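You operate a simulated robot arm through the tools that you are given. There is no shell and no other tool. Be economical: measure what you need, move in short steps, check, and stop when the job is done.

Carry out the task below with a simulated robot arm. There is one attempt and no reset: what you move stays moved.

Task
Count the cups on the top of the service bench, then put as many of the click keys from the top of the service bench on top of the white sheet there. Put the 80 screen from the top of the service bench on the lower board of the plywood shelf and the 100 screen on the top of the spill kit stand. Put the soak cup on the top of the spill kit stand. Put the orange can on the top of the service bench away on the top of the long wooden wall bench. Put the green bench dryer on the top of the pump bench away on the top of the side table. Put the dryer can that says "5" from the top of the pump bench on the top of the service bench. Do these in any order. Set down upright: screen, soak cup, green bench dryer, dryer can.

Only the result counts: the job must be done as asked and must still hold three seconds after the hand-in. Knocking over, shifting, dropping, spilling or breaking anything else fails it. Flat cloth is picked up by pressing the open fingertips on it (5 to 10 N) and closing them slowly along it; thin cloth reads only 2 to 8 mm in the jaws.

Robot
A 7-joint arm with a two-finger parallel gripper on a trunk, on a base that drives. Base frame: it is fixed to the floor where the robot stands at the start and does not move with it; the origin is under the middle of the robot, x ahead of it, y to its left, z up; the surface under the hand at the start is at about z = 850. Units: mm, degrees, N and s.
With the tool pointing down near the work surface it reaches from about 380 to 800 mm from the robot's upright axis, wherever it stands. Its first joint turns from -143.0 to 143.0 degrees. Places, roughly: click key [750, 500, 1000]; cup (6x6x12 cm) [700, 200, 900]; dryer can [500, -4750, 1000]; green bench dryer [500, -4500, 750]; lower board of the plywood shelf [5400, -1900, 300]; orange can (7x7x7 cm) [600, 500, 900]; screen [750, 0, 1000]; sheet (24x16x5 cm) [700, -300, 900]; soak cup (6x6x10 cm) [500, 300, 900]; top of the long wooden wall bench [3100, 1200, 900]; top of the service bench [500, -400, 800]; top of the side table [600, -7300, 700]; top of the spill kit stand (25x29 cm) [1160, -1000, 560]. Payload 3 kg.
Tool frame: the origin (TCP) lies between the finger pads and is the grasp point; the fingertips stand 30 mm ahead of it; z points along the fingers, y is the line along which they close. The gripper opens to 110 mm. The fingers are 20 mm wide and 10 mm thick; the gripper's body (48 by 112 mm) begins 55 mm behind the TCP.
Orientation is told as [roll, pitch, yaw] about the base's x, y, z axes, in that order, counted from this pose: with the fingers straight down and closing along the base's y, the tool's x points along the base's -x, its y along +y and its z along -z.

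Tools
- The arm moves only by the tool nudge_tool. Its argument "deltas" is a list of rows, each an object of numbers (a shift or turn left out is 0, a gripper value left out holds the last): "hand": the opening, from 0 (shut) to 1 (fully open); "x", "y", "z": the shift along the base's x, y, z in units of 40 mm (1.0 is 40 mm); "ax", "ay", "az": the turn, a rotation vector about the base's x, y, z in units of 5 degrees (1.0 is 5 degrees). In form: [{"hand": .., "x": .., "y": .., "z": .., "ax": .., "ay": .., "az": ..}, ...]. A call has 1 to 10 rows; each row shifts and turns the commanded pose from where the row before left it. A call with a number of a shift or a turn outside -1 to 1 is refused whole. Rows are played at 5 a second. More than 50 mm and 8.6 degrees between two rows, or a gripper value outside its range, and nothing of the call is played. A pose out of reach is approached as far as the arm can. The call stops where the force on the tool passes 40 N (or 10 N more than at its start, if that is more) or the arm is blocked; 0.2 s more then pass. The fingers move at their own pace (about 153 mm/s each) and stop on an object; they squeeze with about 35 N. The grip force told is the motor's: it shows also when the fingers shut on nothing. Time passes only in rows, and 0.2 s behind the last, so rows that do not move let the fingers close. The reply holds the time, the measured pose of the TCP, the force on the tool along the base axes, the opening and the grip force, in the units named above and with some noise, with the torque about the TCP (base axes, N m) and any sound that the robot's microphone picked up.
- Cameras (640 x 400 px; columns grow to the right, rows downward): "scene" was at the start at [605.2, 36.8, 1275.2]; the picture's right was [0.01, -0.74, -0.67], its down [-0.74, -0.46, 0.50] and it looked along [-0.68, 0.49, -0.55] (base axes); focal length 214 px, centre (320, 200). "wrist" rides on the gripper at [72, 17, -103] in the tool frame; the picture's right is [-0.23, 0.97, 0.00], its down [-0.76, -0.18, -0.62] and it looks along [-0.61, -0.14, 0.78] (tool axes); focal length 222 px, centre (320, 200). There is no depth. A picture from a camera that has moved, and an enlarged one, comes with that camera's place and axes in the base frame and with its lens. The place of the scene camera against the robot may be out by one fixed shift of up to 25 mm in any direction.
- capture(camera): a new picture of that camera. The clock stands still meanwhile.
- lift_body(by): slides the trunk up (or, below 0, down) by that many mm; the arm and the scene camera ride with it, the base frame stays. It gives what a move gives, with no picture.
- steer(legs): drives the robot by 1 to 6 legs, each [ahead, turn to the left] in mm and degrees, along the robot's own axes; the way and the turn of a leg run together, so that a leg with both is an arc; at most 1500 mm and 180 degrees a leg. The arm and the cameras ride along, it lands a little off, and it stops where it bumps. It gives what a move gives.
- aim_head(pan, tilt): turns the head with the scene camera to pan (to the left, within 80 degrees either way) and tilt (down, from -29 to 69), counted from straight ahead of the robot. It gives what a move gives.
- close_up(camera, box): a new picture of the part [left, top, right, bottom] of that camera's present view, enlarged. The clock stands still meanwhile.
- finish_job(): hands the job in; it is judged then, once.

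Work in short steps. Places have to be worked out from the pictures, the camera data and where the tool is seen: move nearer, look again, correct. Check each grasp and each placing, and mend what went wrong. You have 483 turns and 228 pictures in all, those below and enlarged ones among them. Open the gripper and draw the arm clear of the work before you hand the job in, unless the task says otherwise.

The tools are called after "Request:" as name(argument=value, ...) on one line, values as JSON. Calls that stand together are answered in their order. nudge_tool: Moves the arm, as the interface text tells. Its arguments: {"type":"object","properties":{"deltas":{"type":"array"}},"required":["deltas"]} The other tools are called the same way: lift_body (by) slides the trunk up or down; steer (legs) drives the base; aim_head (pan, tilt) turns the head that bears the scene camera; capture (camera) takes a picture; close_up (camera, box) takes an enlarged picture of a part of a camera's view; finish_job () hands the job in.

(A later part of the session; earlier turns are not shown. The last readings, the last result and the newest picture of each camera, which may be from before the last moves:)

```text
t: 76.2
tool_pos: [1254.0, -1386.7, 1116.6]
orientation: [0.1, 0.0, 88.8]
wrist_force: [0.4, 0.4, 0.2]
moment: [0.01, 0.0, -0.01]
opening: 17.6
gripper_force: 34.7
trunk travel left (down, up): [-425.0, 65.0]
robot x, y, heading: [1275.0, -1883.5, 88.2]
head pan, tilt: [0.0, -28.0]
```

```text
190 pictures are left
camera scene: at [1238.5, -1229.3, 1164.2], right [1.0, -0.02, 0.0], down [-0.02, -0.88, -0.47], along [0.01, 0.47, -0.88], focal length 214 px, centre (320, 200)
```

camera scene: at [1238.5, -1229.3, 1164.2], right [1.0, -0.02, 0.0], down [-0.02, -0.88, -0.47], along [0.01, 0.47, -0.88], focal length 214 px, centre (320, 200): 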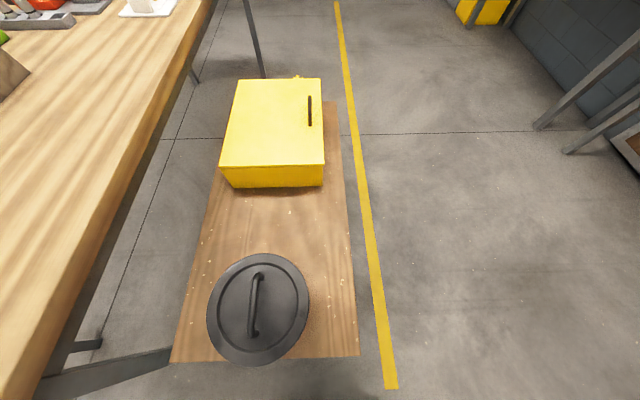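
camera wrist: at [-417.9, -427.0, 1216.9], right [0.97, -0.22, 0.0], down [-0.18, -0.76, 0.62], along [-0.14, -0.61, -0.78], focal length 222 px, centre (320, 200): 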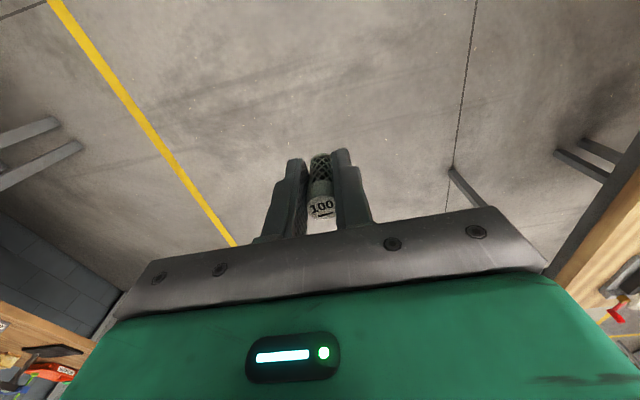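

Free area is between the box (y≈-856) and the bin (y≈-1130), x 930–1320. I drive 280 closer and look down with both cameras.

Request:
steer(legs=[[280, 0]])

Request:
lift_body(by=-250)

Request:
capture(camera="wrist")

```text
t: 78.2
tool_pos: [1262.7, -1106.1, 1116.0]
orientation: [0.0, -0.1, 88.9]
wrist_force: [-0.3, 0.1, 0.5]
moment: [-0.01, -0.02, 0.0]
opening: 17.4
gripper_force: 35.2
trunk travel left (down, up): [-425.0, 65.0]
robot x, y, heading: [1283.9, -1603.1, 88.0]
head pan, tilt: [0.0, -28.0]
```

```text
t: 80.8
tool_pos: [1262.4, -1105.9, 864.6]
orientation: [0.0, -0.1, 88.9]
wrist_force: [0.5, -0.6, -0.5]
moment: [0.03, 0.02, 0.02]
opening: 17.4
gripper_force: 35.0
trunk travel left (down, up): [-175.0, 315.0]
robot x, y, heading: [1282.3, -1600.5, 88.1]
head pan, tilt: [0.0, -28.0]
```

```text
189 pictures are left
camera wrist: at [1242.8, -1179.0, 968.3], right [-0.97, 0.25, 0.0], down [0.19, 0.76, 0.62], along [0.15, 0.6, -0.78], focal length 222 px, centre (320, 200)
```

wrist: 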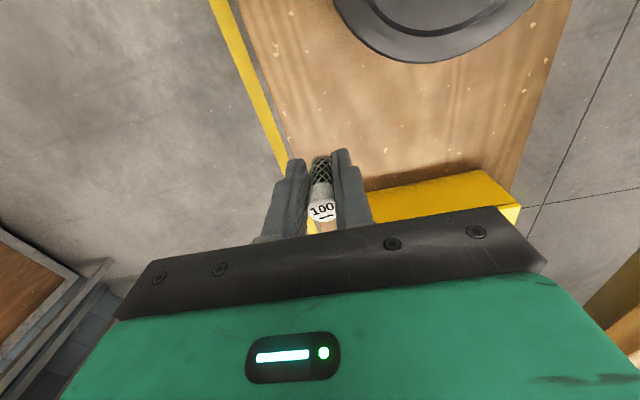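

I place the screen at about (1250,-960). Moving forward over it, then down.

Request:
nudge_tool(deltas=[{"y": 1}, {"y": 1}, {"y": 1, "x": -0.3}, {"y": 0.65}, {"z": -1}, {"z": -1}, {"z": -1}])

Request:
capture(camera="wrist")

Request:
aim_head(pan=0, tilt=60)

Request:
capture(camera="scene")

```text
t: 82.4
tool_pos: [1250.1, -960.3, 745.8]
orientation: [0.1, 0.0, 88.9]
wrist_force: [-0.1, -0.5, -0.5]
moment: [0.06, -0.04, 0.01]
opening: 17.0
gripper_force: 35.2
trunk travel left (down, up): [-175.0, 315.0]
robot x, y, heading: [1285.4, -1600.2, 88.1]
head pan, tilt: [0.0, -28.0]
```

```text
188 pictures are left
camera wrist: at [1231.2, -1032.8, 849.1], right [-0.97, 0.25, 0.0], down [0.19, 0.76, 0.62], along [0.15, 0.6, -0.78], focal length 222 px, centre (320, 200)
```

wrist: 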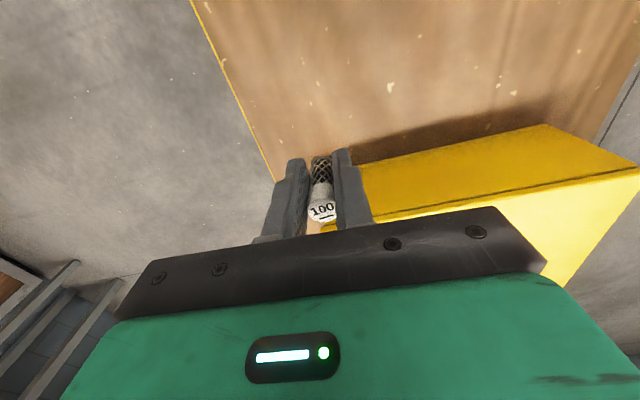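

```text
t: 84.0
tool_pos: [1249.5, -959.1, 746.3]
orientation: [-0.1, 0.0, 89.0]
wrist_force: [-0.2, 0.0, -0.1]
moment: [0.0, 0.01, 0.0]
opening: 17.2
gripper_force: 34.8
trunk travel left (down, up): [-175.0, 315.0]
robot x, y, heading: [1285.6, -1601.4, 88.2]
head pan, tilt: [0.0, 60.0]
```

```text
187 pictures are left
camera scene: at [1233.0, -931.9, 797.0], right [1.0, -0.02, 0.0], down [-0.01, -0.5, 0.87], along [-0.02, -0.87, -0.5], focal length 214 px, centre (320, 200)
```

scene: 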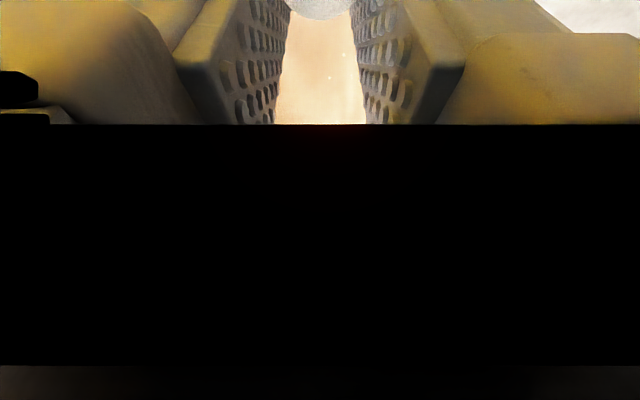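

Request:
nudge_tool(deltas=[{"z": -1}, {"z": -1}, {"z": -1}])

Request:
capture(camera="wrist")

```text
t: 84.8
tool_pos: [1251.4, -960.8, 625.4]
orientation: [0.1, 0.0, 88.9]
wrist_force: [0.5, -0.2, 0.5]
moment: [0.0, -0.02, 0.01]
opening: 17.5
gripper_force: 35.1
trunk travel left (down, up): [-175.0, 315.0]
robot x, y, heading: [1285.1, -1601.0, 88.0]
head pan, tilt: [0.0, 60.0]
```

```text
186 pictures are left
camera wrist: at [1231.4, -1033.4, 728.5], right [-0.97, 0.25, 0.0], down [0.19, 0.76, 0.62], along [0.15, 0.6, -0.78], focal length 222 px, centre (320, 200)
```

wrist: 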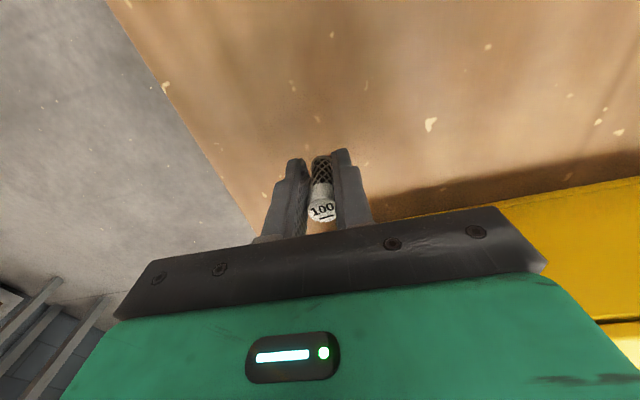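

Near the top; I creep down until contact.

Request:
nudge_tool(deltas=[{"z": -0.25}, {"z": -0.15}, {"z": -0.1}])

```text
t: 85.6
tool_pos: [1250.8, -960.7, 604.2]
orientation: [-0.1, 0.0, 89.0]
wrist_force: [0.6, -0.5, -0.6]
moment: [-0.02, 0.02, -0.01]
opening: 17.3
gripper_force: 35.1
trunk travel left (down, up): [-175.0, 315.0]
robot x, y, heading: [1283.2, -1598.7, 88.1]
head pan, tilt: [0.0, 60.0]
```

Request:
nudge_tool(deltas=[{"z": -0.08}, {"z": -0.07}])

```text
t: 86.2
tool_pos: [1250.6, -959.9, 601.0]
orientation: [0.0, -0.2, 88.8]
wrist_force: [0.4, -3.0, 15.6]
moment: [0.04, -0.07, 0.0]
opening: 17.4
gripper_force: 35.0
trunk travel left (down, up): [-175.0, 315.0]
robot x, y, heading: [1286.5, -1602.4, 88.2]
head pan, tilt: [0.0, 60.0]
```

Contact. I ease up a touch, open and rise.

Request:
nudge_tool(deltas=[{"z": 0.05}, {"hand": 0.4}, {}, {"z": 0.5}, {"z": 1}, {"z": 1}, {"z": 1}])

Request:
capture(camera="wrist")

```text
t: 87.8
tool_pos: [1250.8, -960.3, 742.2]
orientation: [0.0, -0.1, 88.9]
wrist_force: [0.3, 0.4, 0.0]
moment: [-0.01, 0.01, 0.02]
opening: 44.1
gripper_force: 0.0
trunk travel left (down, up): [-175.0, 315.0]
robot x, y, heading: [1286.4, -1598.6, 88.0]
head pan, tilt: [0.0, 60.0]
```

```text
185 pictures are left
camera wrist: at [1231.0, -1032.5, 844.6], right [-0.97, 0.25, 0.0], down [0.19, 0.76, 0.62], along [0.15, 0.6, -0.78], focal length 222 px, centre (320, 200)
```

wrist: 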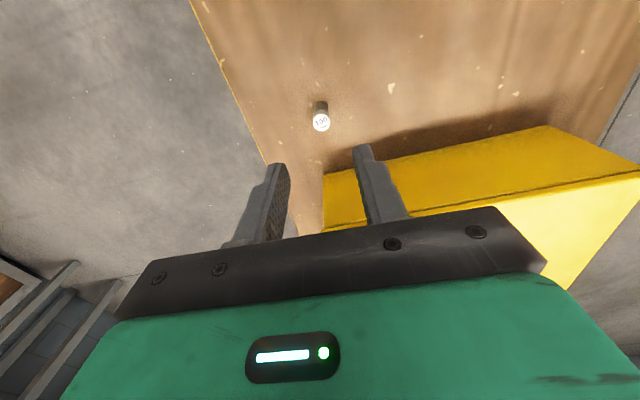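

The screen stands. I retract, raise the trunk, and drive back toward the service bench's left part.

Request:
nudge_tool(deltas=[{"z": 1}, {"z": 1}, {"y": -1}, {"y": -1}, {"y": -1}, {"y": -0.65}])

Request:
lift_body(by=200)

Request:
steer(legs=[[-280, 0], [0, -88], [-1500, 0], [-180, 0], [0, 90]])

```text
t: 89.2
tool_pos: [1250.4, -1106.1, 821.0]
orientation: [0.0, 0.0, 88.9]
wrist_force: [0.5, 0.0, 0.4]
moment: [-0.03, -0.02, 0.01]
opening: 43.9
gripper_force: 0.1
trunk travel left (down, up): [-175.0, 315.0]
robot x, y, heading: [1281.6, -1600.9, 88.1]
head pan, tilt: [0.0, 60.0]
```

```text
t: 91.4
tool_pos: [1251.1, -1105.1, 1020.8]
orientation: [0.1, 0.0, 88.9]
wrist_force: [-0.2, 0.1, -0.1]
moment: [-0.03, 0.01, -0.03]
opening: 44.1
gripper_force: 0.0
trunk travel left (down, up): [-375.0, 115.0]
robot x, y, heading: [1286.8, -1596.6, 88.0]
head pan, tilt: [0.0, 60.0]
```

```text
t: 97.5
tool_pos: [1764.7, -1818.6, 1023.5]
orientation: [0.1, -0.1, 2.8]
wrist_force: [0.6, -1.8, -0.3]
moment: [0.13, 0.02, -0.03]
opening: 43.8
gripper_force: 0.2
trunk travel left (down, up): [-375.0, 115.0]
robot x, y, heading: [1272.8, -1821.4, 3.4]
head pan, tilt: [0.0, 60.0]
stopped in leg 3: the robot was blocked; the commanded pose is now the measured one
```

The reverse was blocked right away. I look around before moving.

Request:
capture(camera="wrist")

Request:
aim_head(pan=45, tilt=40)

Request:
capture(camera="scene")

Request:
aim_head(pan=-45, tilt=40)

Request:
capture(camera="scene")

```text
184 pictures are left
camera wrist: at [1690.6, -1805.5, 1125.7], right [0.18, 0.98, 0.0], down [0.77, -0.14, 0.62], along [0.61, -0.11, -0.78], focal length 222 px, centre (320, 200)
```

wrist: 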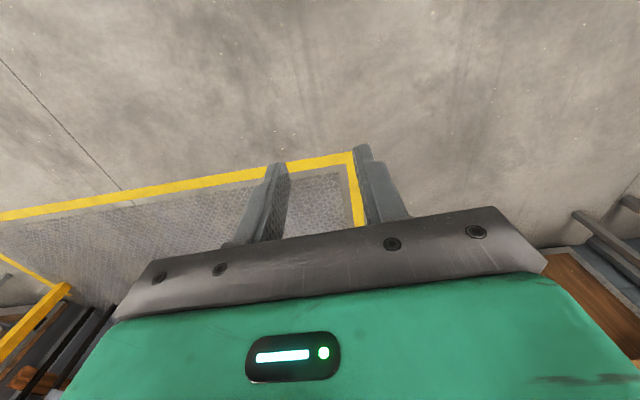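

```text
t: 98.6
tool_pos: [1764.9, -1814.7, 1022.5]
orientation: [0.1, 0.1, 2.9]
wrist_force: [-0.6, -0.1, -0.1]
moment: [0.01, 0.03, 0.0]
opening: 44.2
gripper_force: 0.0
trunk travel left (down, up): [-375.0, 115.0]
robot x, y, heading: [1272.8, -1822.1, 3.3]
head pan, tilt: [45.0, 40.0]
```

```text
183 pictures are left
camera scene: at [1790.1, -1744.7, 1079.8], right [0.04, -0.71, -0.71], down [-0.74, -0.49, 0.46], along [-0.67, 0.51, -0.54], focal length 214 px, centre (320, 200)
```

scene: 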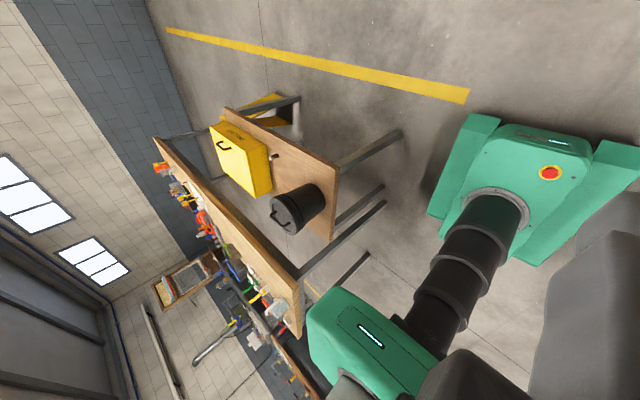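

```text
t: 100.3
tool_pos: [1764.7, -1815.5, 1022.2]
orientation: [0.1, 0.1, 2.9]
wrist_force: [0.4, 0.4, -0.4]
moment: [-0.01, 0.0, 0.03]
opening: 43.8
gripper_force: 0.0
trunk travel left (down, up): [-375.0, 115.0]
robot x, y, heading: [1273.1, -1825.4, 3.3]
head pan, tilt: [-45.0, 40.0]
```

```text
182 pictures are left
camera scene: at [1796.1, -1864.7, 1079.8], right [0.04, -0.71, 0.71], down [-0.79, 0.42, 0.46], along [-0.61, -0.57, -0.54], focal length 214 px, centre (320, 200)
```

scene: 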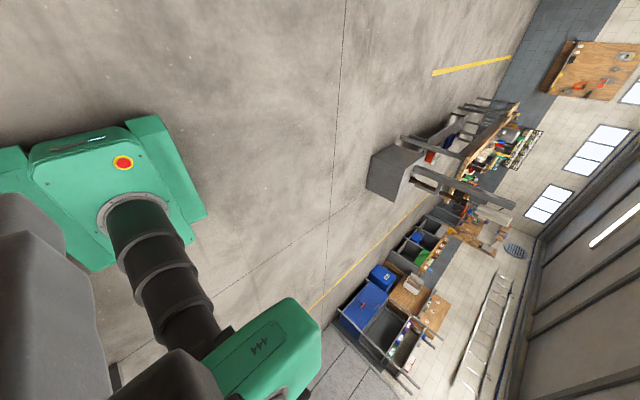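

Request:
aim_head(pan=-20, tilt=65)

Request:
capture(camera="scene")

Request:
aim_head(pan=60, tilt=65)

Request:
capture(camera="scene")

```text
t: 101.2
tool_pos: [1764.1, -1814.9, 1021.8]
orientation: [0.0, 0.0, 2.9]
wrist_force: [0.3, 0.3, -0.3]
moment: [0.01, 0.02, -0.01]
opening: 44.1
gripper_force: 0.1
trunk travel left (down, up): [-375.0, 115.0]
robot x, y, heading: [1276.0, -1820.9, 3.4]
head pan, tilt: [-20.0, 65.0]
```

```text
181 pictures are left
camera scene: at [1762.0, -1827.1, 1082.9], right [0.05, -0.94, 0.34], down [-0.44, 0.29, 0.85], along [-0.9, -0.19, -0.4], focal length 214 px, centre (320, 200)
```

scene: 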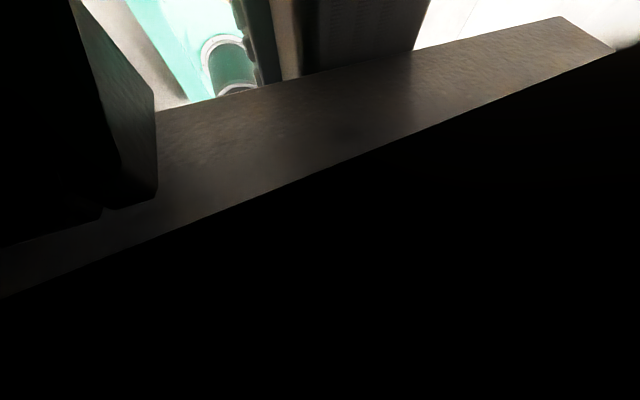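

```text
t: 102.7
tool_pos: [1764.6, -1815.3, 1022.2]
orientation: [-0.1, 0.0, 2.9]
wrist_force: [-0.2, 0.3, 0.3]
moment: [0.01, 0.02, -0.01]
opening: 44.0
gripper_force: 0.2
trunk travel left (down, up): [-375.0, 115.0]
robot x, y, heading: [1268.3, -1823.6, 3.7]
head pan, tilt: [60.0, 65.0]
```

```text
180 pictures are left
camera scene: at [1758.2, -1753.8, 1109.6], right [0.02, -0.5, -0.87], down [-0.38, -0.8, 0.45], along [-0.92, 0.32, -0.21], focal length 214 px, centre (320, 200)
```

scene: 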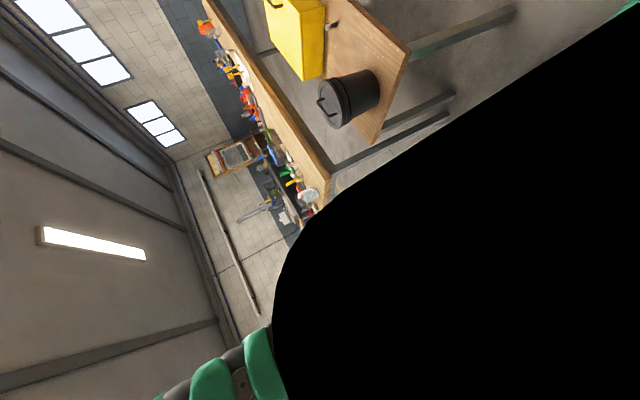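

I move 100 ahead and turn right to look at what lies behind.

Request:
steer(legs=[[120, 0], [0, -90]])

Request:
aim_head(pan=-55, tilt=20)

Request:
capture(camera="scene")

```text
t: 107.9
tool_pos: [1397.7, -2311.5, 1022.5]
orientation: [0.1, 0.1, -87.4]
wrist_force: [-0.5, -0.8, -1.2]
moment: [-0.01, -0.02, 0.02]
opening: 43.9
gripper_force: 0.0
trunk travel left (down, up): [-375.0, 115.0]
robot x, y, heading: [1450.9, -1811.2, -86.2]
head pan, tilt: [60.0, 65.0]
```

```text
t: 109.8
tool_pos: [1397.3, -2310.7, 1022.4]
orientation: [0.0, 0.0, -87.4]
wrist_force: [0.1, -0.4, 0.4]
moment: [0.01, 0.02, 0.01]
opening: 43.9
gripper_force: 0.0
trunk travel left (down, up): [-375.0, 115.0]
robot x, y, heading: [1450.9, -1815.8, -86.2]
head pan, tilt: [-55.0, 20.0]
```

```text
179 pictures are left
camera scene: at [1306.7, -2383.8, 1087.0], right [-0.57, -0.03, 0.82], down [0.24, 0.95, 0.2], along [-0.78, 0.31, -0.54], focal length 214 px, centre (320, 200)
```

scene: 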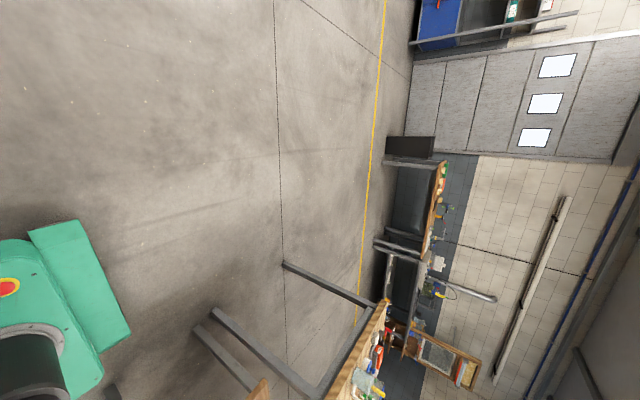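

Nothing is visible behind. I'll turn to face -x and drive forward instead.

Request:
steer(legs=[[60, 0], [0, -94], [1000, 0]])

```text
t: 119.6
tool_pos: [-30.6, -1796.6, 1022.4]
orientation: [0.1, 0.1, 179.5]
wrist_force: [0.7, -0.6, -0.1]
moment: [-0.02, -0.01, 0.0]
opening: 44.0
gripper_force: 0.1
trunk travel left (down, up): [-375.0, 115.0]
robot x, y, heading: [460.1, -1898.7, -179.3]
head pan, tilt: [-55.0, 20.0]
```

Request:
steer(legs=[[840, 0], [0, -90], [1500, 0]])

Request:
aim_head(pan=0, tilt=-28)

Request:
capture(camera="scene")

```text
t: 135.0
tool_pos: [-309.9, 74.3, 1023.3]
orientation: [0.0, 0.0, 90.2]
wrist_force: [-0.5, -0.4, -0.9]
moment: [0.04, 0.01, -0.01]
opening: 44.1
gripper_force: 0.1
trunk travel left (down, up): [-375.0, 115.0]
robot x, y, heading: [-407.6, -420.0, 91.4]
head pan, tilt: [-55.0, 20.0]
```

```text
t: 136.2
tool_pos: [-309.7, 74.1, 1024.0]
orientation: [0.0, -0.1, 90.2]
wrist_force: [0.3, 0.5, 0.7]
moment: [0.04, 0.03, -0.03]
opening: 43.9
gripper_force: 0.1
trunk travel left (down, up): [-375.0, 115.0]
robot x, y, heading: [-410.7, -422.3, 91.1]
head pan, tilt: [0.0, -28.0]
```

```text
178 pictures are left
camera scene: at [-328.3, 232.2, 1073.5], right [1.0, 0.0, 0.0], down [0.0, -0.88, -0.47], along [0.0, 0.47, -0.88], focal length 214 px, centre (320, 200)
```

scene: 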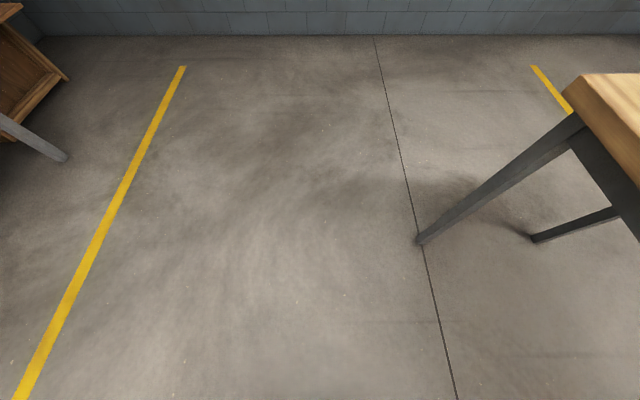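

Bench leg matches, so tool coordinates are trustworthy. I raise the trunk, drive forward and turn right to face the bench's left part.

Request:
lift_body(by=100)

Request:
steer(legs=[[720, 0], [0, -90]])

Request:
aim_head(pan=0, tilt=-20)

Request:
capture(camera="scene")

```text
t: 137.6
tool_pos: [-309.4, 75.5, 1123.7]
orientation: [0.1, 0.0, 90.1]
wrist_force: [-0.1, 0.7, 0.3]
moment: [-0.01, -0.01, -0.02]
opening: 44.1
gripper_force: 0.0
trunk travel left (down, up): [-475.0, 15.0]
robot x, y, heading: [-409.6, -420.0, 90.9]
head pan, tilt: [0.0, -28.0]
```

```text
t: 145.4
tool_pos: [67.1, 197.1, 1124.0]
orientation: [0.0, 0.1, -0.5]
wrist_force: [0.1, 0.1, -0.1]
moment: [-0.06, 0.0, 0.01]
opening: 43.9
gripper_force: 0.1
trunk travel left (down, up): [-475.0, 15.0]
robot x, y, heading: [-423.1, 366.7, 1.1]
head pan, tilt: [0.0, -28.0]
```

```text
t: 146.1
tool_pos: [66.5, 197.3, 1123.6]
orientation: [0.1, 0.0, -0.3]
wrist_force: [0.2, -0.8, -0.4]
moment: [0.08, 0.0, 0.01]
opening: 44.3
gripper_force: 0.0
trunk travel left (down, up): [-475.0, 15.0]
robot x, y, heading: [-427.4, 367.9, 1.2]
head pan, tilt: [0.0, -20.0]
```

```text
177 pictures are left
camera scene: at [187.8, 204.4, 1165.4], right [-0.01, -1.0, 0.0], down [-0.94, 0.01, -0.34], along [0.34, 0.0, -0.94], focal length 214 px, centre (320, 200)
```

scene: 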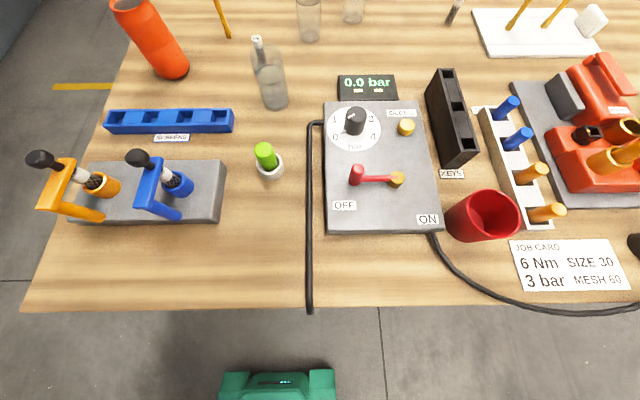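

Request:
close_up(camera="scene", box=[200, 0, 420, 200])

Request:
aim_head(pan=0, tilt=-28.6)

Request:
capture(camera="scene")

```text
2.00 times, centred on (310, 100) of scene
camera zoom: at [187.8, 204.4, 1165.4], right [-0.01, -1.0, 0.0], down [-0.94, 0.01, -0.34], along [0.34, 0.0, -0.94], focal length 429 px, centre (340, 400)
```

zoom: 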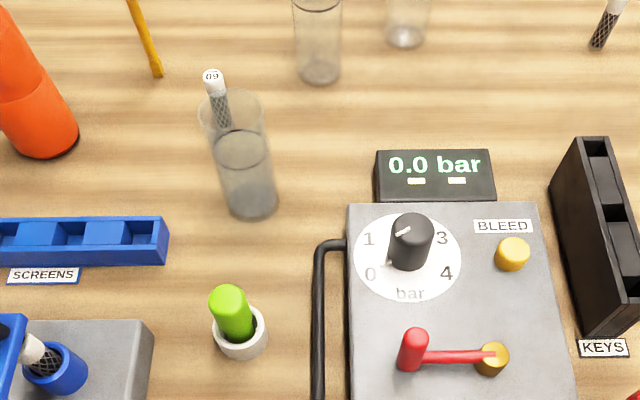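

```text
t: 146.8
tool_pos: [66.1, 198.4, 1124.1]
orientation: [0.0, 0.0, -0.4]
wrist_force: [-1.0, 0.4, 0.9]
moment: [-0.03, 0.01, 0.03]
opening: 44.1
gripper_force: 0.0
trunk travel left (down, up): [-475.0, 15.0]
robot x, y, heading: [-426.8, 361.8, 1.1]
head pan, tilt: [0.0, -28.6]
```

```text
175 pictures are left
camera scene: at [198.6, 204.7, 1174.7], right [-0.01, -1.0, 0.0], down [-0.88, 0.01, -0.48], along [0.48, 0.0, -0.88], focal length 214 px, centre (320, 200)
```

scene: 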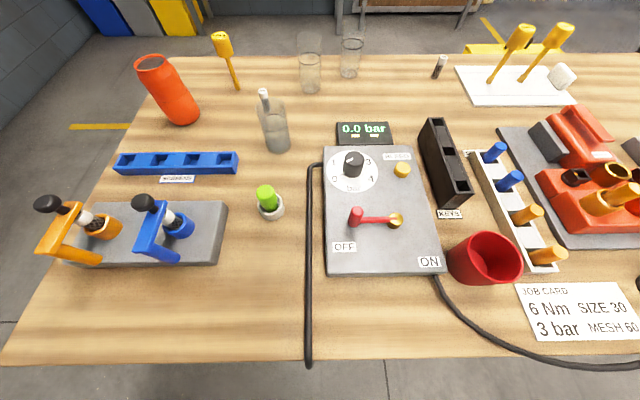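

The soak cup (with liquid) is at about (503,296). I drive up to the bench and then move above the cup.

Request:
steer(legs=[[400, 0]])

Request:
capture(camera="wrist")

```text
t: 149.3
tool_pos: [440.1, 210.2, 1123.8]
orientation: [0.1, -0.1, 0.2]
wrist_force: [0.7, 0.0, 0.7]
moment: [0.04, 0.05, -0.02]
opening: 43.9
gripper_force: 0.1
trunk travel left (down, up): [-475.0, 15.0]
robot x, y, heading: [-52.8, 366.3, 7.6]
head pan, tilt: [0.0, -28.6]
```

```text
174 pictures are left
camera wrist: at [366.1, 225.3, 1227.6], right [0.22, 0.97, 0.0], down [0.76, -0.18, 0.62], along [0.61, -0.14, -0.78], focal length 222 px, centre (320, 200)
```

wrist: 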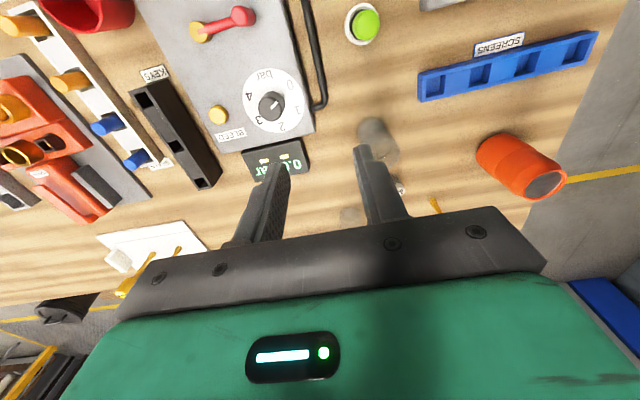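

Request:
nudge_tool(deltas=[{"x": 0.9, "y": 0.8, "hand": 0.95}, {"x": 0.9, "y": 0.8}, {"y": 0.4, "z": -1}, {"z": -1}])

Request:
capture(camera="wrist")

```text
t: 150.3
tool_pos: [512.2, 291.5, 1045.1]
orientation: [0.1, 0.1, 0.2]
wrist_force: [-0.2, -0.2, 0.4]
moment: [-0.05, 0.0, 0.02]
opening: 104.4
gripper_force: 0.0
trunk travel left (down, up): [-475.0, 15.0]
robot x, y, heading: [-56.8, 364.4, 7.7]
head pan, tilt: [0.0, -28.6]
```

```text
173 pictures are left
camera wrist: at [438.9, 306.6, 1147.2], right [0.22, 0.97, 0.0], down [0.76, -0.17, 0.62], along [0.61, -0.14, -0.78], focal length 222 px, centre (320, 200)
```

wrist: 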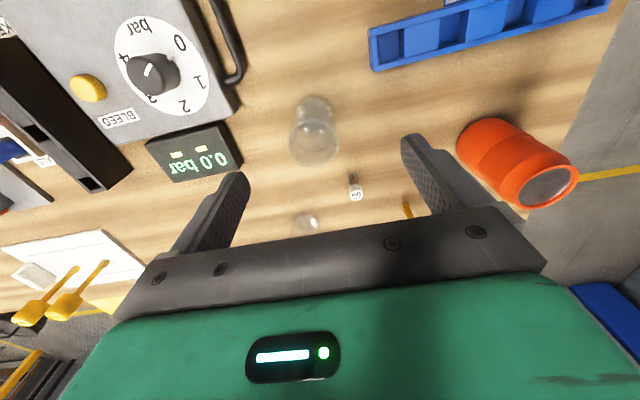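

Cup at about (520,280), top ≈950–960. I go down around it to TCP z≈912.

Request:
nudge_tool(deltas=[{"x": 0.2, "y": -0.29}, {"z": -1}, {"z": -1}, {"z": -1}, {"z": -0.3}])

Request:
capture(camera="wrist")

```text
t: 151.5
tool_pos: [517.6, 277.2, 911.5]
orientation: [0.0, 0.0, 0.1]
wrist_force: [-0.1, 0.0, 0.0]
moment: [-0.01, 0.0, -0.02]
opening: 104.4
gripper_force: 0.1
trunk travel left (down, up): [-475.0, 15.0]
robot x, y, heading: [-55.4, 360.7, 7.8]
head pan, tilt: [0.0, -28.6]
```

```text
172 pictures are left
camera wrist: at [444.7, 293.5, 1015.0], right [0.22, 0.97, 0.0], down [0.76, -0.18, 0.62], along [0.61, -0.14, -0.78], focal length 222 px, centre (320, 200)
```

wrist: 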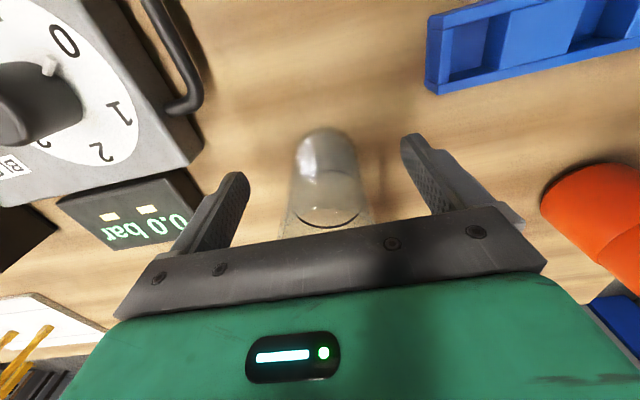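

Request:
nudge_tool(deltas=[{"hand": 0.7}, {"hand": 0.6}, {"hand": 0.5}, {"hand": 0.4}, {"hand": 0}, {}])

```text
t: 152.9
tool_pos: [517.9, 277.2, 912.2]
orientation: [0.0, 0.0, 0.2]
wrist_force: [0.1, 0.2, -0.6]
moment: [0.03, 0.0, -0.01]
opening: 49.8
gripper_force: 35.0
trunk travel left (down, up): [-475.0, 15.0]
robot x, y, heading: [-56.1, 364.9, 7.8]
head pan, tilt: [0.0, -28.6]
```

Gripped at 50 mm. I lift gently and check.

Request:
nudge_tool(deltas=[{"z": 0.25}, {"z": 0.5}, {"z": 0.5}, {"z": 0.5}])

Request:
capture(camera="wrist")

```text
t: 153.9
tool_pos: [521.0, 278.8, 983.0]
orientation: [0.0, 0.0, 0.2]
wrist_force: [0.7, 0.5, -1.0]
moment: [-0.01, 0.01, 0.0]
opening: 49.6
gripper_force: 34.7
trunk travel left (down, up): [-475.0, 15.0]
robot x, y, heading: [-54.9, 363.8, 7.4]
head pan, tilt: [0.0, -28.6]
```

```text
171 pictures are left
camera wrist: at [447.1, 293.9, 1086.0], right [0.22, 0.97, 0.0], down [0.76, -0.17, 0.62], along [0.61, -0.14, -0.78], focal length 222 px, centre (320, 200)
```

wrist: 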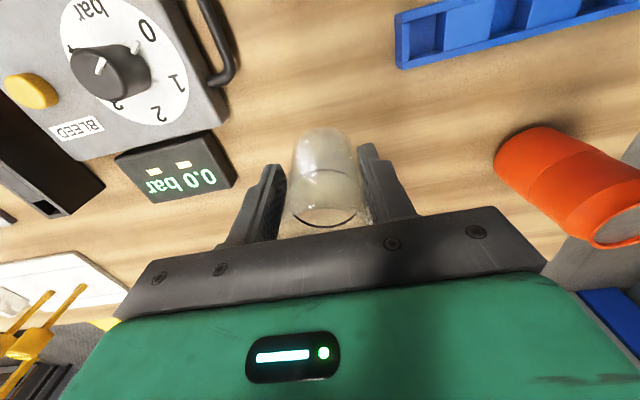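

Held. I raise it slowly and retract.

Request:
nudge_tool(deltas=[{"z": 0.7}, {"z": 0.7}, {"z": 0.7}, {"z": 0.7}, {"z": 0.5}, {"x": -0.6}, {"x": -0.7}, {"x": -0.6}])

Request:
steer(legs=[[-400, 0]])

```text
t: 155.7
tool_pos: [443.0, 278.4, 1114.7]
orientation: [-0.1, 0.0, 0.2]
wrist_force: [-0.1, 0.7, -1.5]
moment: [0.02, 0.0, -0.01]
opening: 49.6
gripper_force: 34.9
trunk travel left (down, up): [-475.0, 15.0]
robot x, y, heading: [-54.5, 364.3, 7.6]
head pan, tilt: [0.0, -28.6]
```

```text
t: 158.2
tool_pos: [49.2, 224.9, 1114.9]
orientation: [0.0, 0.0, 0.1]
wrist_force: [0.4, 0.8, -0.6]
moment: [0.0, 0.03, -0.01]
opening: 49.3
gripper_force: 35.3
trunk travel left (down, up): [-475.0, 15.0]
robot x, y, heading: [-447.5, 311.6, 7.4]
head pan, tilt: [0.0, -28.6]
```

The robot reading is right too (heading 7.4). I turn to -90 and drive down the aisle.

Request:
steer(legs=[[0, -97], [1500, 0]])

```text
t: 169.8
tool_pos: [-585.8, -1664.2, 1115.2]
orientation: [0.0, 0.0, -96.8]
wrist_force: [0.5, -0.8, -1.1]
moment: [0.01, 0.0, 0.01]
opening: 48.3
gripper_force: 35.3
trunk travel left (down, up): [-475.0, 15.0]
robot x, y, heading: [-444.9, -1180.7, -88.9]
head pan, tilt: [0.0, -28.6]
```

The opening shrank slightly; I check the cup.

Request:
close_up(camera="wrist", box=[200, 80, 440, 260])

```text
2.22 times, centred on (320, 170) of wrist
camera zoom: at [-561.4, -1596.7, 1217.9], right [0.94, -0.34, 0.0], down [-0.27, -0.74, 0.62], along [-0.21, -0.59, -0.78], focal length 494 px, centre (320, 267)
```

zoom: 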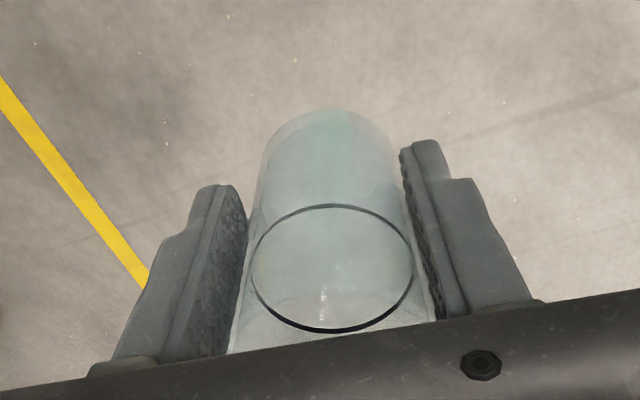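

Cup looks secure. I continue: to y≈-1870, turn left, and drive toward x≈1290 in two parts.

Request:
steer(legs=[[690, 0], [0, 89], [900, 0]])

Request:
close_up(camera="wrist", box=[200, 80, 440, 260])

```text
t: 181.8
tool_pos: [948.0, -2000.5, 1114.3]
orientation: [0.1, 0.0, -6.9]
wrist_force: [-0.4, -0.3, -1.3]
moment: [-0.01, 0.01, 0.0]
opening: 47.9
gripper_force: 34.9
trunk travel left (down, up): [-475.0, 15.0]
robot x, y, heading: [463.9, -1884.0, 0.8]
head pan, tilt: [0.0, -28.6]
```

```text
2.22 times, centred on (320, 170) of wrist
camera zoom: at [877.0, -1976.1, 1218.4], right [0.34, 0.94, 0.0], down [0.73, -0.27, 0.62], along [0.59, -0.21, -0.78], focal length 494 px, centre (320, 267)
```

zoom: 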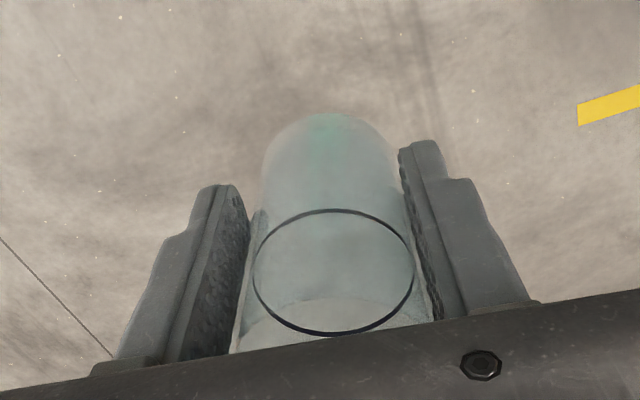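

Request:
steer(legs=[[830, 0], [0, 88]])

Request:
capture(camera="scene")

```text
t: 190.1
tool_pos: [1430.2, -1387.5, 1114.7]
orientation: [-0.1, 0.1, 81.3]
wrist_force: [0.4, 0.6, -1.2]
moment: [0.01, 0.02, -0.01]
opening: 47.0
gripper_force: 34.8
trunk travel left (down, up): [-475.0, 15.0]
robot x, y, heading: [1361.8, -1871.4, 88.3]
head pan, tilt: [0.0, -28.6]
```

```text
168 pictures are left
camera scene: at [1434.8, -1231.2, 1165.8], right [0.99, -0.15, 0.0], down [-0.13, -0.87, -0.48], along [0.07, 0.47, -0.88], focal length 214 px, centre (320, 200)
```

scene: 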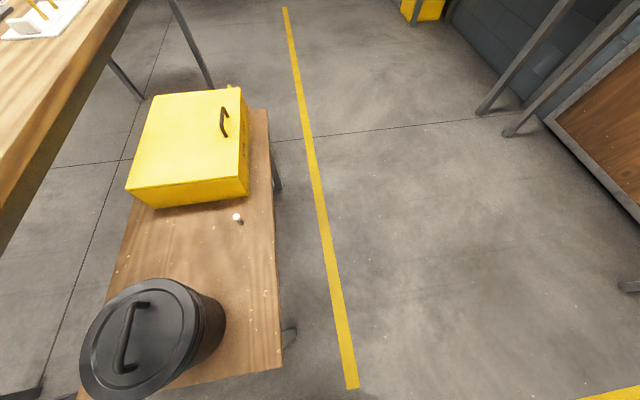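

Request:
steer(legs=[[270, 0]])

Request:
lift_body(by=-250)

Request:
capture(camera="wrist")

```text
t: 192.0
tool_pos: [1437.3, -1117.8, 1115.6]
orientation: [0.0, 0.0, 81.4]
wrist_force: [0.5, -0.4, -1.2]
moment: [-0.01, 0.01, -0.01]
opening: 46.7
gripper_force: 35.0
trunk travel left (down, up): [-475.0, 15.0]
robot x, y, heading: [1367.3, -1599.9, 88.5]
head pan, tilt: [0.0, -28.6]
```

```text
t: 194.6
tool_pos: [1438.0, -1116.4, 866.9]
orientation: [-0.1, 0.0, 81.5]
wrist_force: [-0.4, -0.2, -0.9]
moment: [-0.02, 0.01, -0.01]
opening: 46.6
gripper_force: 35.2
trunk travel left (down, up): [-225.0, 265.0]
robot x, y, heading: [1365.0, -1595.9, 88.7]
head pan, tilt: [0.0, -28.6]
```

```text
167 pictures are left
camera wrist: at [1408.8, -1187.3, 970.0], right [-0.93, 0.37, 0.0], down [0.29, 0.73, 0.62], along [0.23, 0.58, -0.78], focal length 222 px, centre (320, 200)
```

wrist: 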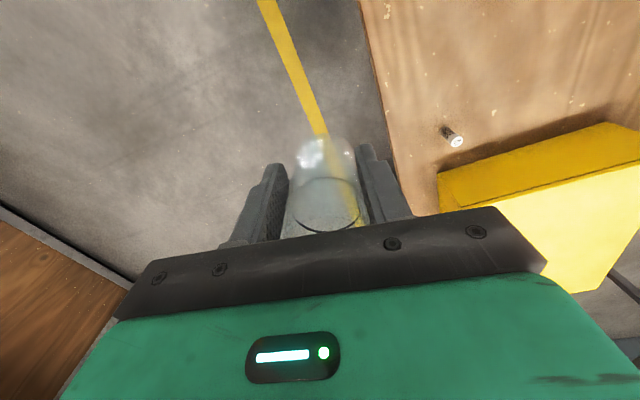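

Request:
nudge_tool(deltas=[{"x": -0.8, "y": 0.35}, {"x": -0.8, "y": 0.35}, {"x": -0.8, "y": 0.35}, {"x": -0.8, "y": 0.35}, {"x": -0.85, "y": 0.35}, {"z": -0.8}, {"z": -0.8}, {"z": -0.8}])

Request:
capture(camera="wrist")

```text
t: 196.4
tool_pos: [1275.6, -1047.9, 770.2]
orientation: [0.0, -0.1, 81.4]
wrist_force: [-0.7, 0.0, -0.1]
moment: [0.02, -0.01, -0.01]
opening: 46.8
gripper_force: 34.6
trunk travel left (down, up): [-225.0, 265.0]
robot x, y, heading: [1368.3, -1597.3, 88.4]
head pan, tilt: [0.0, -28.6]
```

```text
166 pictures are left
camera wrist: at [1247.0, -1117.7, 873.0], right [-0.93, 0.37, 0.0], down [0.29, 0.73, 0.62], along [0.23, 0.58, -0.78], focal length 222 px, centre (320, 200)
```

wrist: 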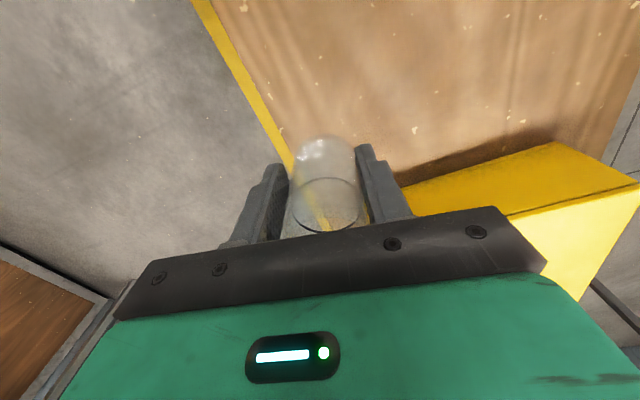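

Request:
nudge_tool(deltas=[{"z": -0.8}, {"z": -0.8}, {"z": -0.8}, {"z": -0.7}])

Request:
capture(camera="wrist")

```text
t: 197.4
tool_pos: [1275.8, -1048.0, 646.7]
orientation: [-0.1, 0.2, 81.4]
wrist_force: [0.7, -0.3, -0.2]
moment: [-0.02, 0.02, -0.01]
opening: 46.4
gripper_force: 35.5
trunk travel left (down, up): [-225.0, 265.0]
robot x, y, heading: [1366.1, -1600.3, 88.5]
head pan, tilt: [0.0, -28.6]
```

```text
165 pictures are left
camera wrist: at [1247.2, -1117.6, 749.9], right [-0.93, 0.37, 0.0], down [0.29, 0.73, 0.62], along [0.23, 0.58, -0.78], focal length 222 px, centre (320, 200)
```

wrist: 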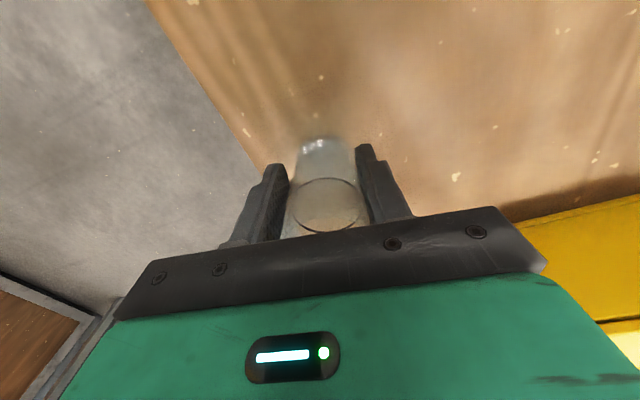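

Creeping down to the surface in small steps.

Request:
nudge_tool(deltas=[{"z": -0.25}, {"z": -0.15}, {"z": -0.1}, {"z": -0.08}])

```text
t: 198.4
tool_pos: [1275.4, -1047.1, 623.1]
orientation: [0.0, 0.0, 81.5]
wrist_force: [0.2, 0.1, -0.9]
moment: [-0.02, 0.01, 0.01]
opening: 46.4
gripper_force: 35.6
trunk travel left (down, up): [-225.0, 265.0]
robot x, y, heading: [1367.4, -1600.8, 88.6]
head pan, tilt: [0.0, -28.6]
```

Request:
nudge_tool(deltas=[{"z": -0.06}, {"z": -0.05}, {"z": -0.05}])

```text
t: 199.2
tool_pos: [1274.6, -1048.0, 618.5]
orientation: [0.1, -0.1, 81.5]
wrist_force: [-2.9, -8.8, 26.1]
moment: [0.3, 0.02, 0.06]
opening: 46.1
gripper_force: 34.9
trunk travel left (down, up): [-225.0, 265.0]
robot x, y, heading: [1367.4, -1598.3, 88.6]
head pan, tilt: [0.0, -28.6]
```

Firm contact. I back off slightly, then open gradually.

Request:
nudge_tool(deltas=[{"z": 0.06}, {"hand": 0.5}, {"hand": 0.6}, {"hand": 0.75}, {}])

Request:
capture(camera="wrist")

```text
t: 200.4
tool_pos: [1275.4, -1047.3, 619.1]
orientation: [0.0, -0.1, 81.4]
wrist_force: [-0.7, -0.5, 0.9]
moment: [0.0, -0.02, 0.01]
opening: 82.6
gripper_force: 0.1
trunk travel left (down, up): [-225.0, 265.0]
robot x, y, heading: [1364.7, -1600.1, 88.5]
head pan, tilt: [0.0, -28.6]
```

```text
164 pictures are left
camera wrist: at [1247.0, -1117.4, 722.6], right [-0.93, 0.37, 0.0], down [0.29, 0.73, 0.62], along [0.23, 0.58, -0.78], focal length 222 px, centre (320, 200)
```

wrist: 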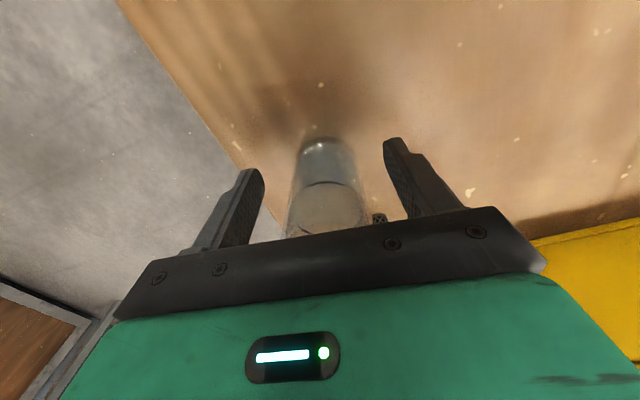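

Request:
nudge_tool(deltas=[{"z": 0.5}, {"z": 0.8}, {"z": 1}, {"z": 1}, {"z": 1}, {"z": 1}])

Request:
capture(camera="wrist")

```text
t: 201.8
tool_pos: [1274.8, -1047.5, 831.1]
orientation: [0.0, 0.1, 81.4]
wrist_force: [-0.8, 0.1, 0.1]
moment: [-0.01, -0.01, 0.0]
opening: 82.8
gripper_force: 0.0
trunk travel left (down, up): [-225.0, 265.0]
robot x, y, heading: [1365.1, -1596.0, 88.6]
head pan, tilt: [0.0, -28.6]
```

```text
163 pictures are left
camera wrist: at [1247.0, -1117.8, 934.6], right [-0.93, 0.37, 0.0], down [0.29, 0.73, 0.62], along [0.23, 0.58, -0.78], focal length 222 px, centre (320, 200)
```

wrist: 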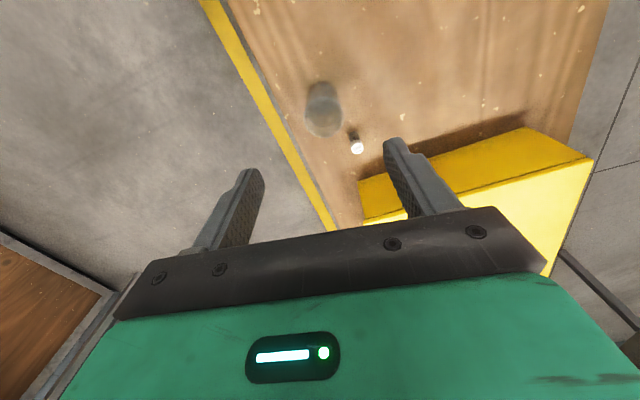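

Both stand. I'll now go around to the far side of the service bench, from where the 80 screen and the can are reachable. Retract, lift, back off a little and turn.

Request:
nudge_tool(deltas=[{"z": 1}, {"z": 1}, {"y": -1, "x": 0.5}, {"y": -0.8, "x": 0.4}])

Request:
lift_body(by=200)

Request:
steer(legs=[[-180, 0], [0, -88], [600, 0], [0, 90]])

Request:
capture(camera="scene")

```text
t: 202.8
tool_pos: [1310.4, -1119.0, 912.0]
orientation: [0.1, 0.0, 81.4]
wrist_force: [-0.9, -0.8, -0.4]
moment: [-0.01, -0.07, 0.01]
opening: 82.5
gripper_force: 0.0
trunk travel left (down, up): [-225.0, 265.0]
robot x, y, heading: [1361.6, -1599.2, 88.4]
head pan, tilt: [0.0, -28.6]
```

```text
t: 204.9
tool_pos: [1311.0, -1120.2, 1111.0]
orientation: [0.0, 0.0, 81.4]
wrist_force: [-1.3, 0.7, 0.9]
moment: [0.0, 0.0, -0.02]
opening: 82.4
gripper_force: 0.0
trunk travel left (down, up): [-425.0, 65.0]
robot x, y, heading: [1364.3, -1595.8, 88.6]
head pan, tilt: [0.0, -28.6]
```

```text
t: 217.2
tool_pos: [1896.5, -1300.0, 1110.6]
orientation: [0.0, 0.1, 82.3]
wrist_force: [-0.9, -0.2, 0.0]
moment: [-0.02, -0.01, 0.0]
opening: 82.3
gripper_force: 0.0
trunk travel left (down, up): [-425.0, 65.0]
robot x, y, heading: [1990.2, -1776.8, 89.3]
head pan, tilt: [0.0, -28.6]
```

```text
162 pictures are left
camera scene: at [1899.5, -1142.3, 1161.8], right [0.99, -0.13, 0.0], down [-0.12, -0.87, -0.48], along [0.06, 0.47, -0.88], focal length 214 px, centre (320, 200)
```

scene: 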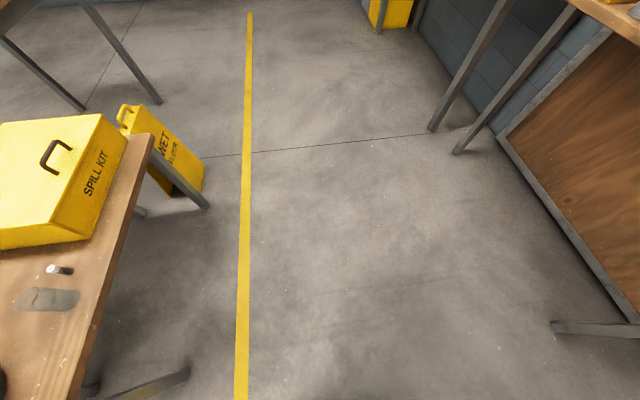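

The route north is clear; a wet-floor sign stands near (1200,-390). I drive to y≈20, turn to face the bench from behind.

Request:
steer(legs=[[1400, 0], [400, 0], [0, 90]])

Request:
capture(camera="scene")

```text
t: 230.2
tool_pos: [1525.7, -70.9, 1111.7]
orientation: [-0.1, 0.0, 172.7]
wrist_force: [-1.0, -0.3, -0.3]
moment: [-0.04, 0.0, -0.02]
opening: 82.3
gripper_force: 0.0
trunk travel left (down, up): [-425.0, 65.0]
robot x, y, heading: [2004.3, 89.6, 179.6]
head pan, tilt: [0.0, -28.6]
```

```text
161 pictures are left
camera scene: at [1358.8, -42.2, 1162.3], right [0.13, 0.99, 0.0], down [0.87, -0.11, -0.48], along [-0.47, 0.06, -0.88], focal length 214 px, centre (320, 200)
```

scene: 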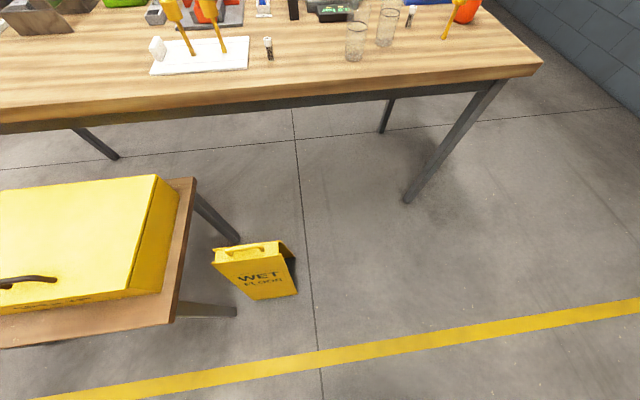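

The sign occupies about x 1100–1255, y -350…-144. I approach with the base at y≈200 to stay clear of it.

Request:
steer(legs=[[0, -10], [620, 0], [0, 8]])

Request:
capture(camera="wrist")

```text
t: 235.0
tool_pos: [909.8, 64.0, 1111.5]
orientation: [0.0, 0.1, 170.6]
wrist_force: [-0.5, -0.3, 0.3]
moment: [-0.01, 0.0, 0.0]
opening: 82.7
gripper_force: 0.1
trunk travel left (down, up): [-425.0, 65.0]
robot x, y, heading: [1391.9, 209.0, 177.4]
head pan, tilt: [0.0, -28.6]
```

```text
160 pictures are left
camera wrist: at [978.4, 34.4, 1215.6], right [-0.38, -0.92, 0.0], down [-0.72, 0.3, 0.62], along [-0.58, 0.24, -0.78], focal length 222 px, centre (320, 200)
```

wrist: 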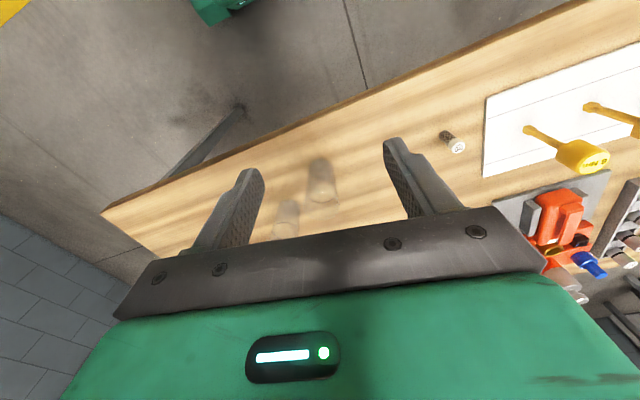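

Request:
nudge_tool(deltas=[{"x": -0.75, "y": -0.85, "hand": 0.45}, {"x": -0.75, "y": -0.85}, {"x": -0.75, "y": -0.85}, {"x": -0.75, "y": -0.85}, {"x": -0.75, "y": -0.83}, {"z": -1}, {"z": -1}, {"z": -1}])

Request:
capture(camera="wrist")

```text
t: 236.8
tool_pos: [759.8, -106.4, 990.9]
orientation: [0.0, 0.0, 170.6]
wrist_force: [0.3, -0.3, 0.6]
moment: [-0.03, 0.0, 0.02]
opening: 49.5
gripper_force: 0.3
trunk travel left (down, up): [-425.0, 65.0]
robot x, y, heading: [1396.8, 210.8, 176.9]
head pan, tilt: [0.0, -28.6]
```

```text
159 pictures are left
camera wrist: at [827.5, -135.8, 1094.6], right [-0.38, -0.92, 0.0], down [-0.72, 0.3, 0.62], along [-0.58, 0.24, -0.78], focal length 222 px, centre (320, 200)
```

wrist: 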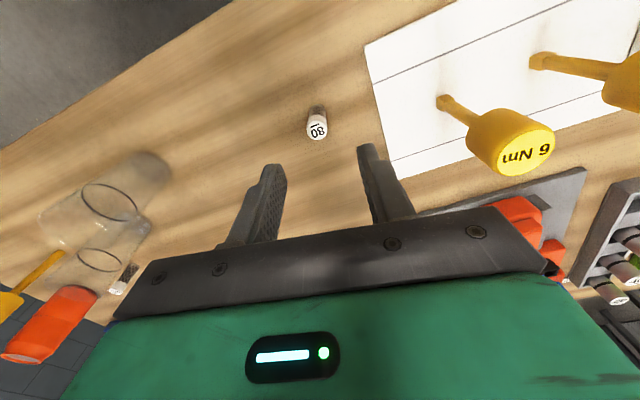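

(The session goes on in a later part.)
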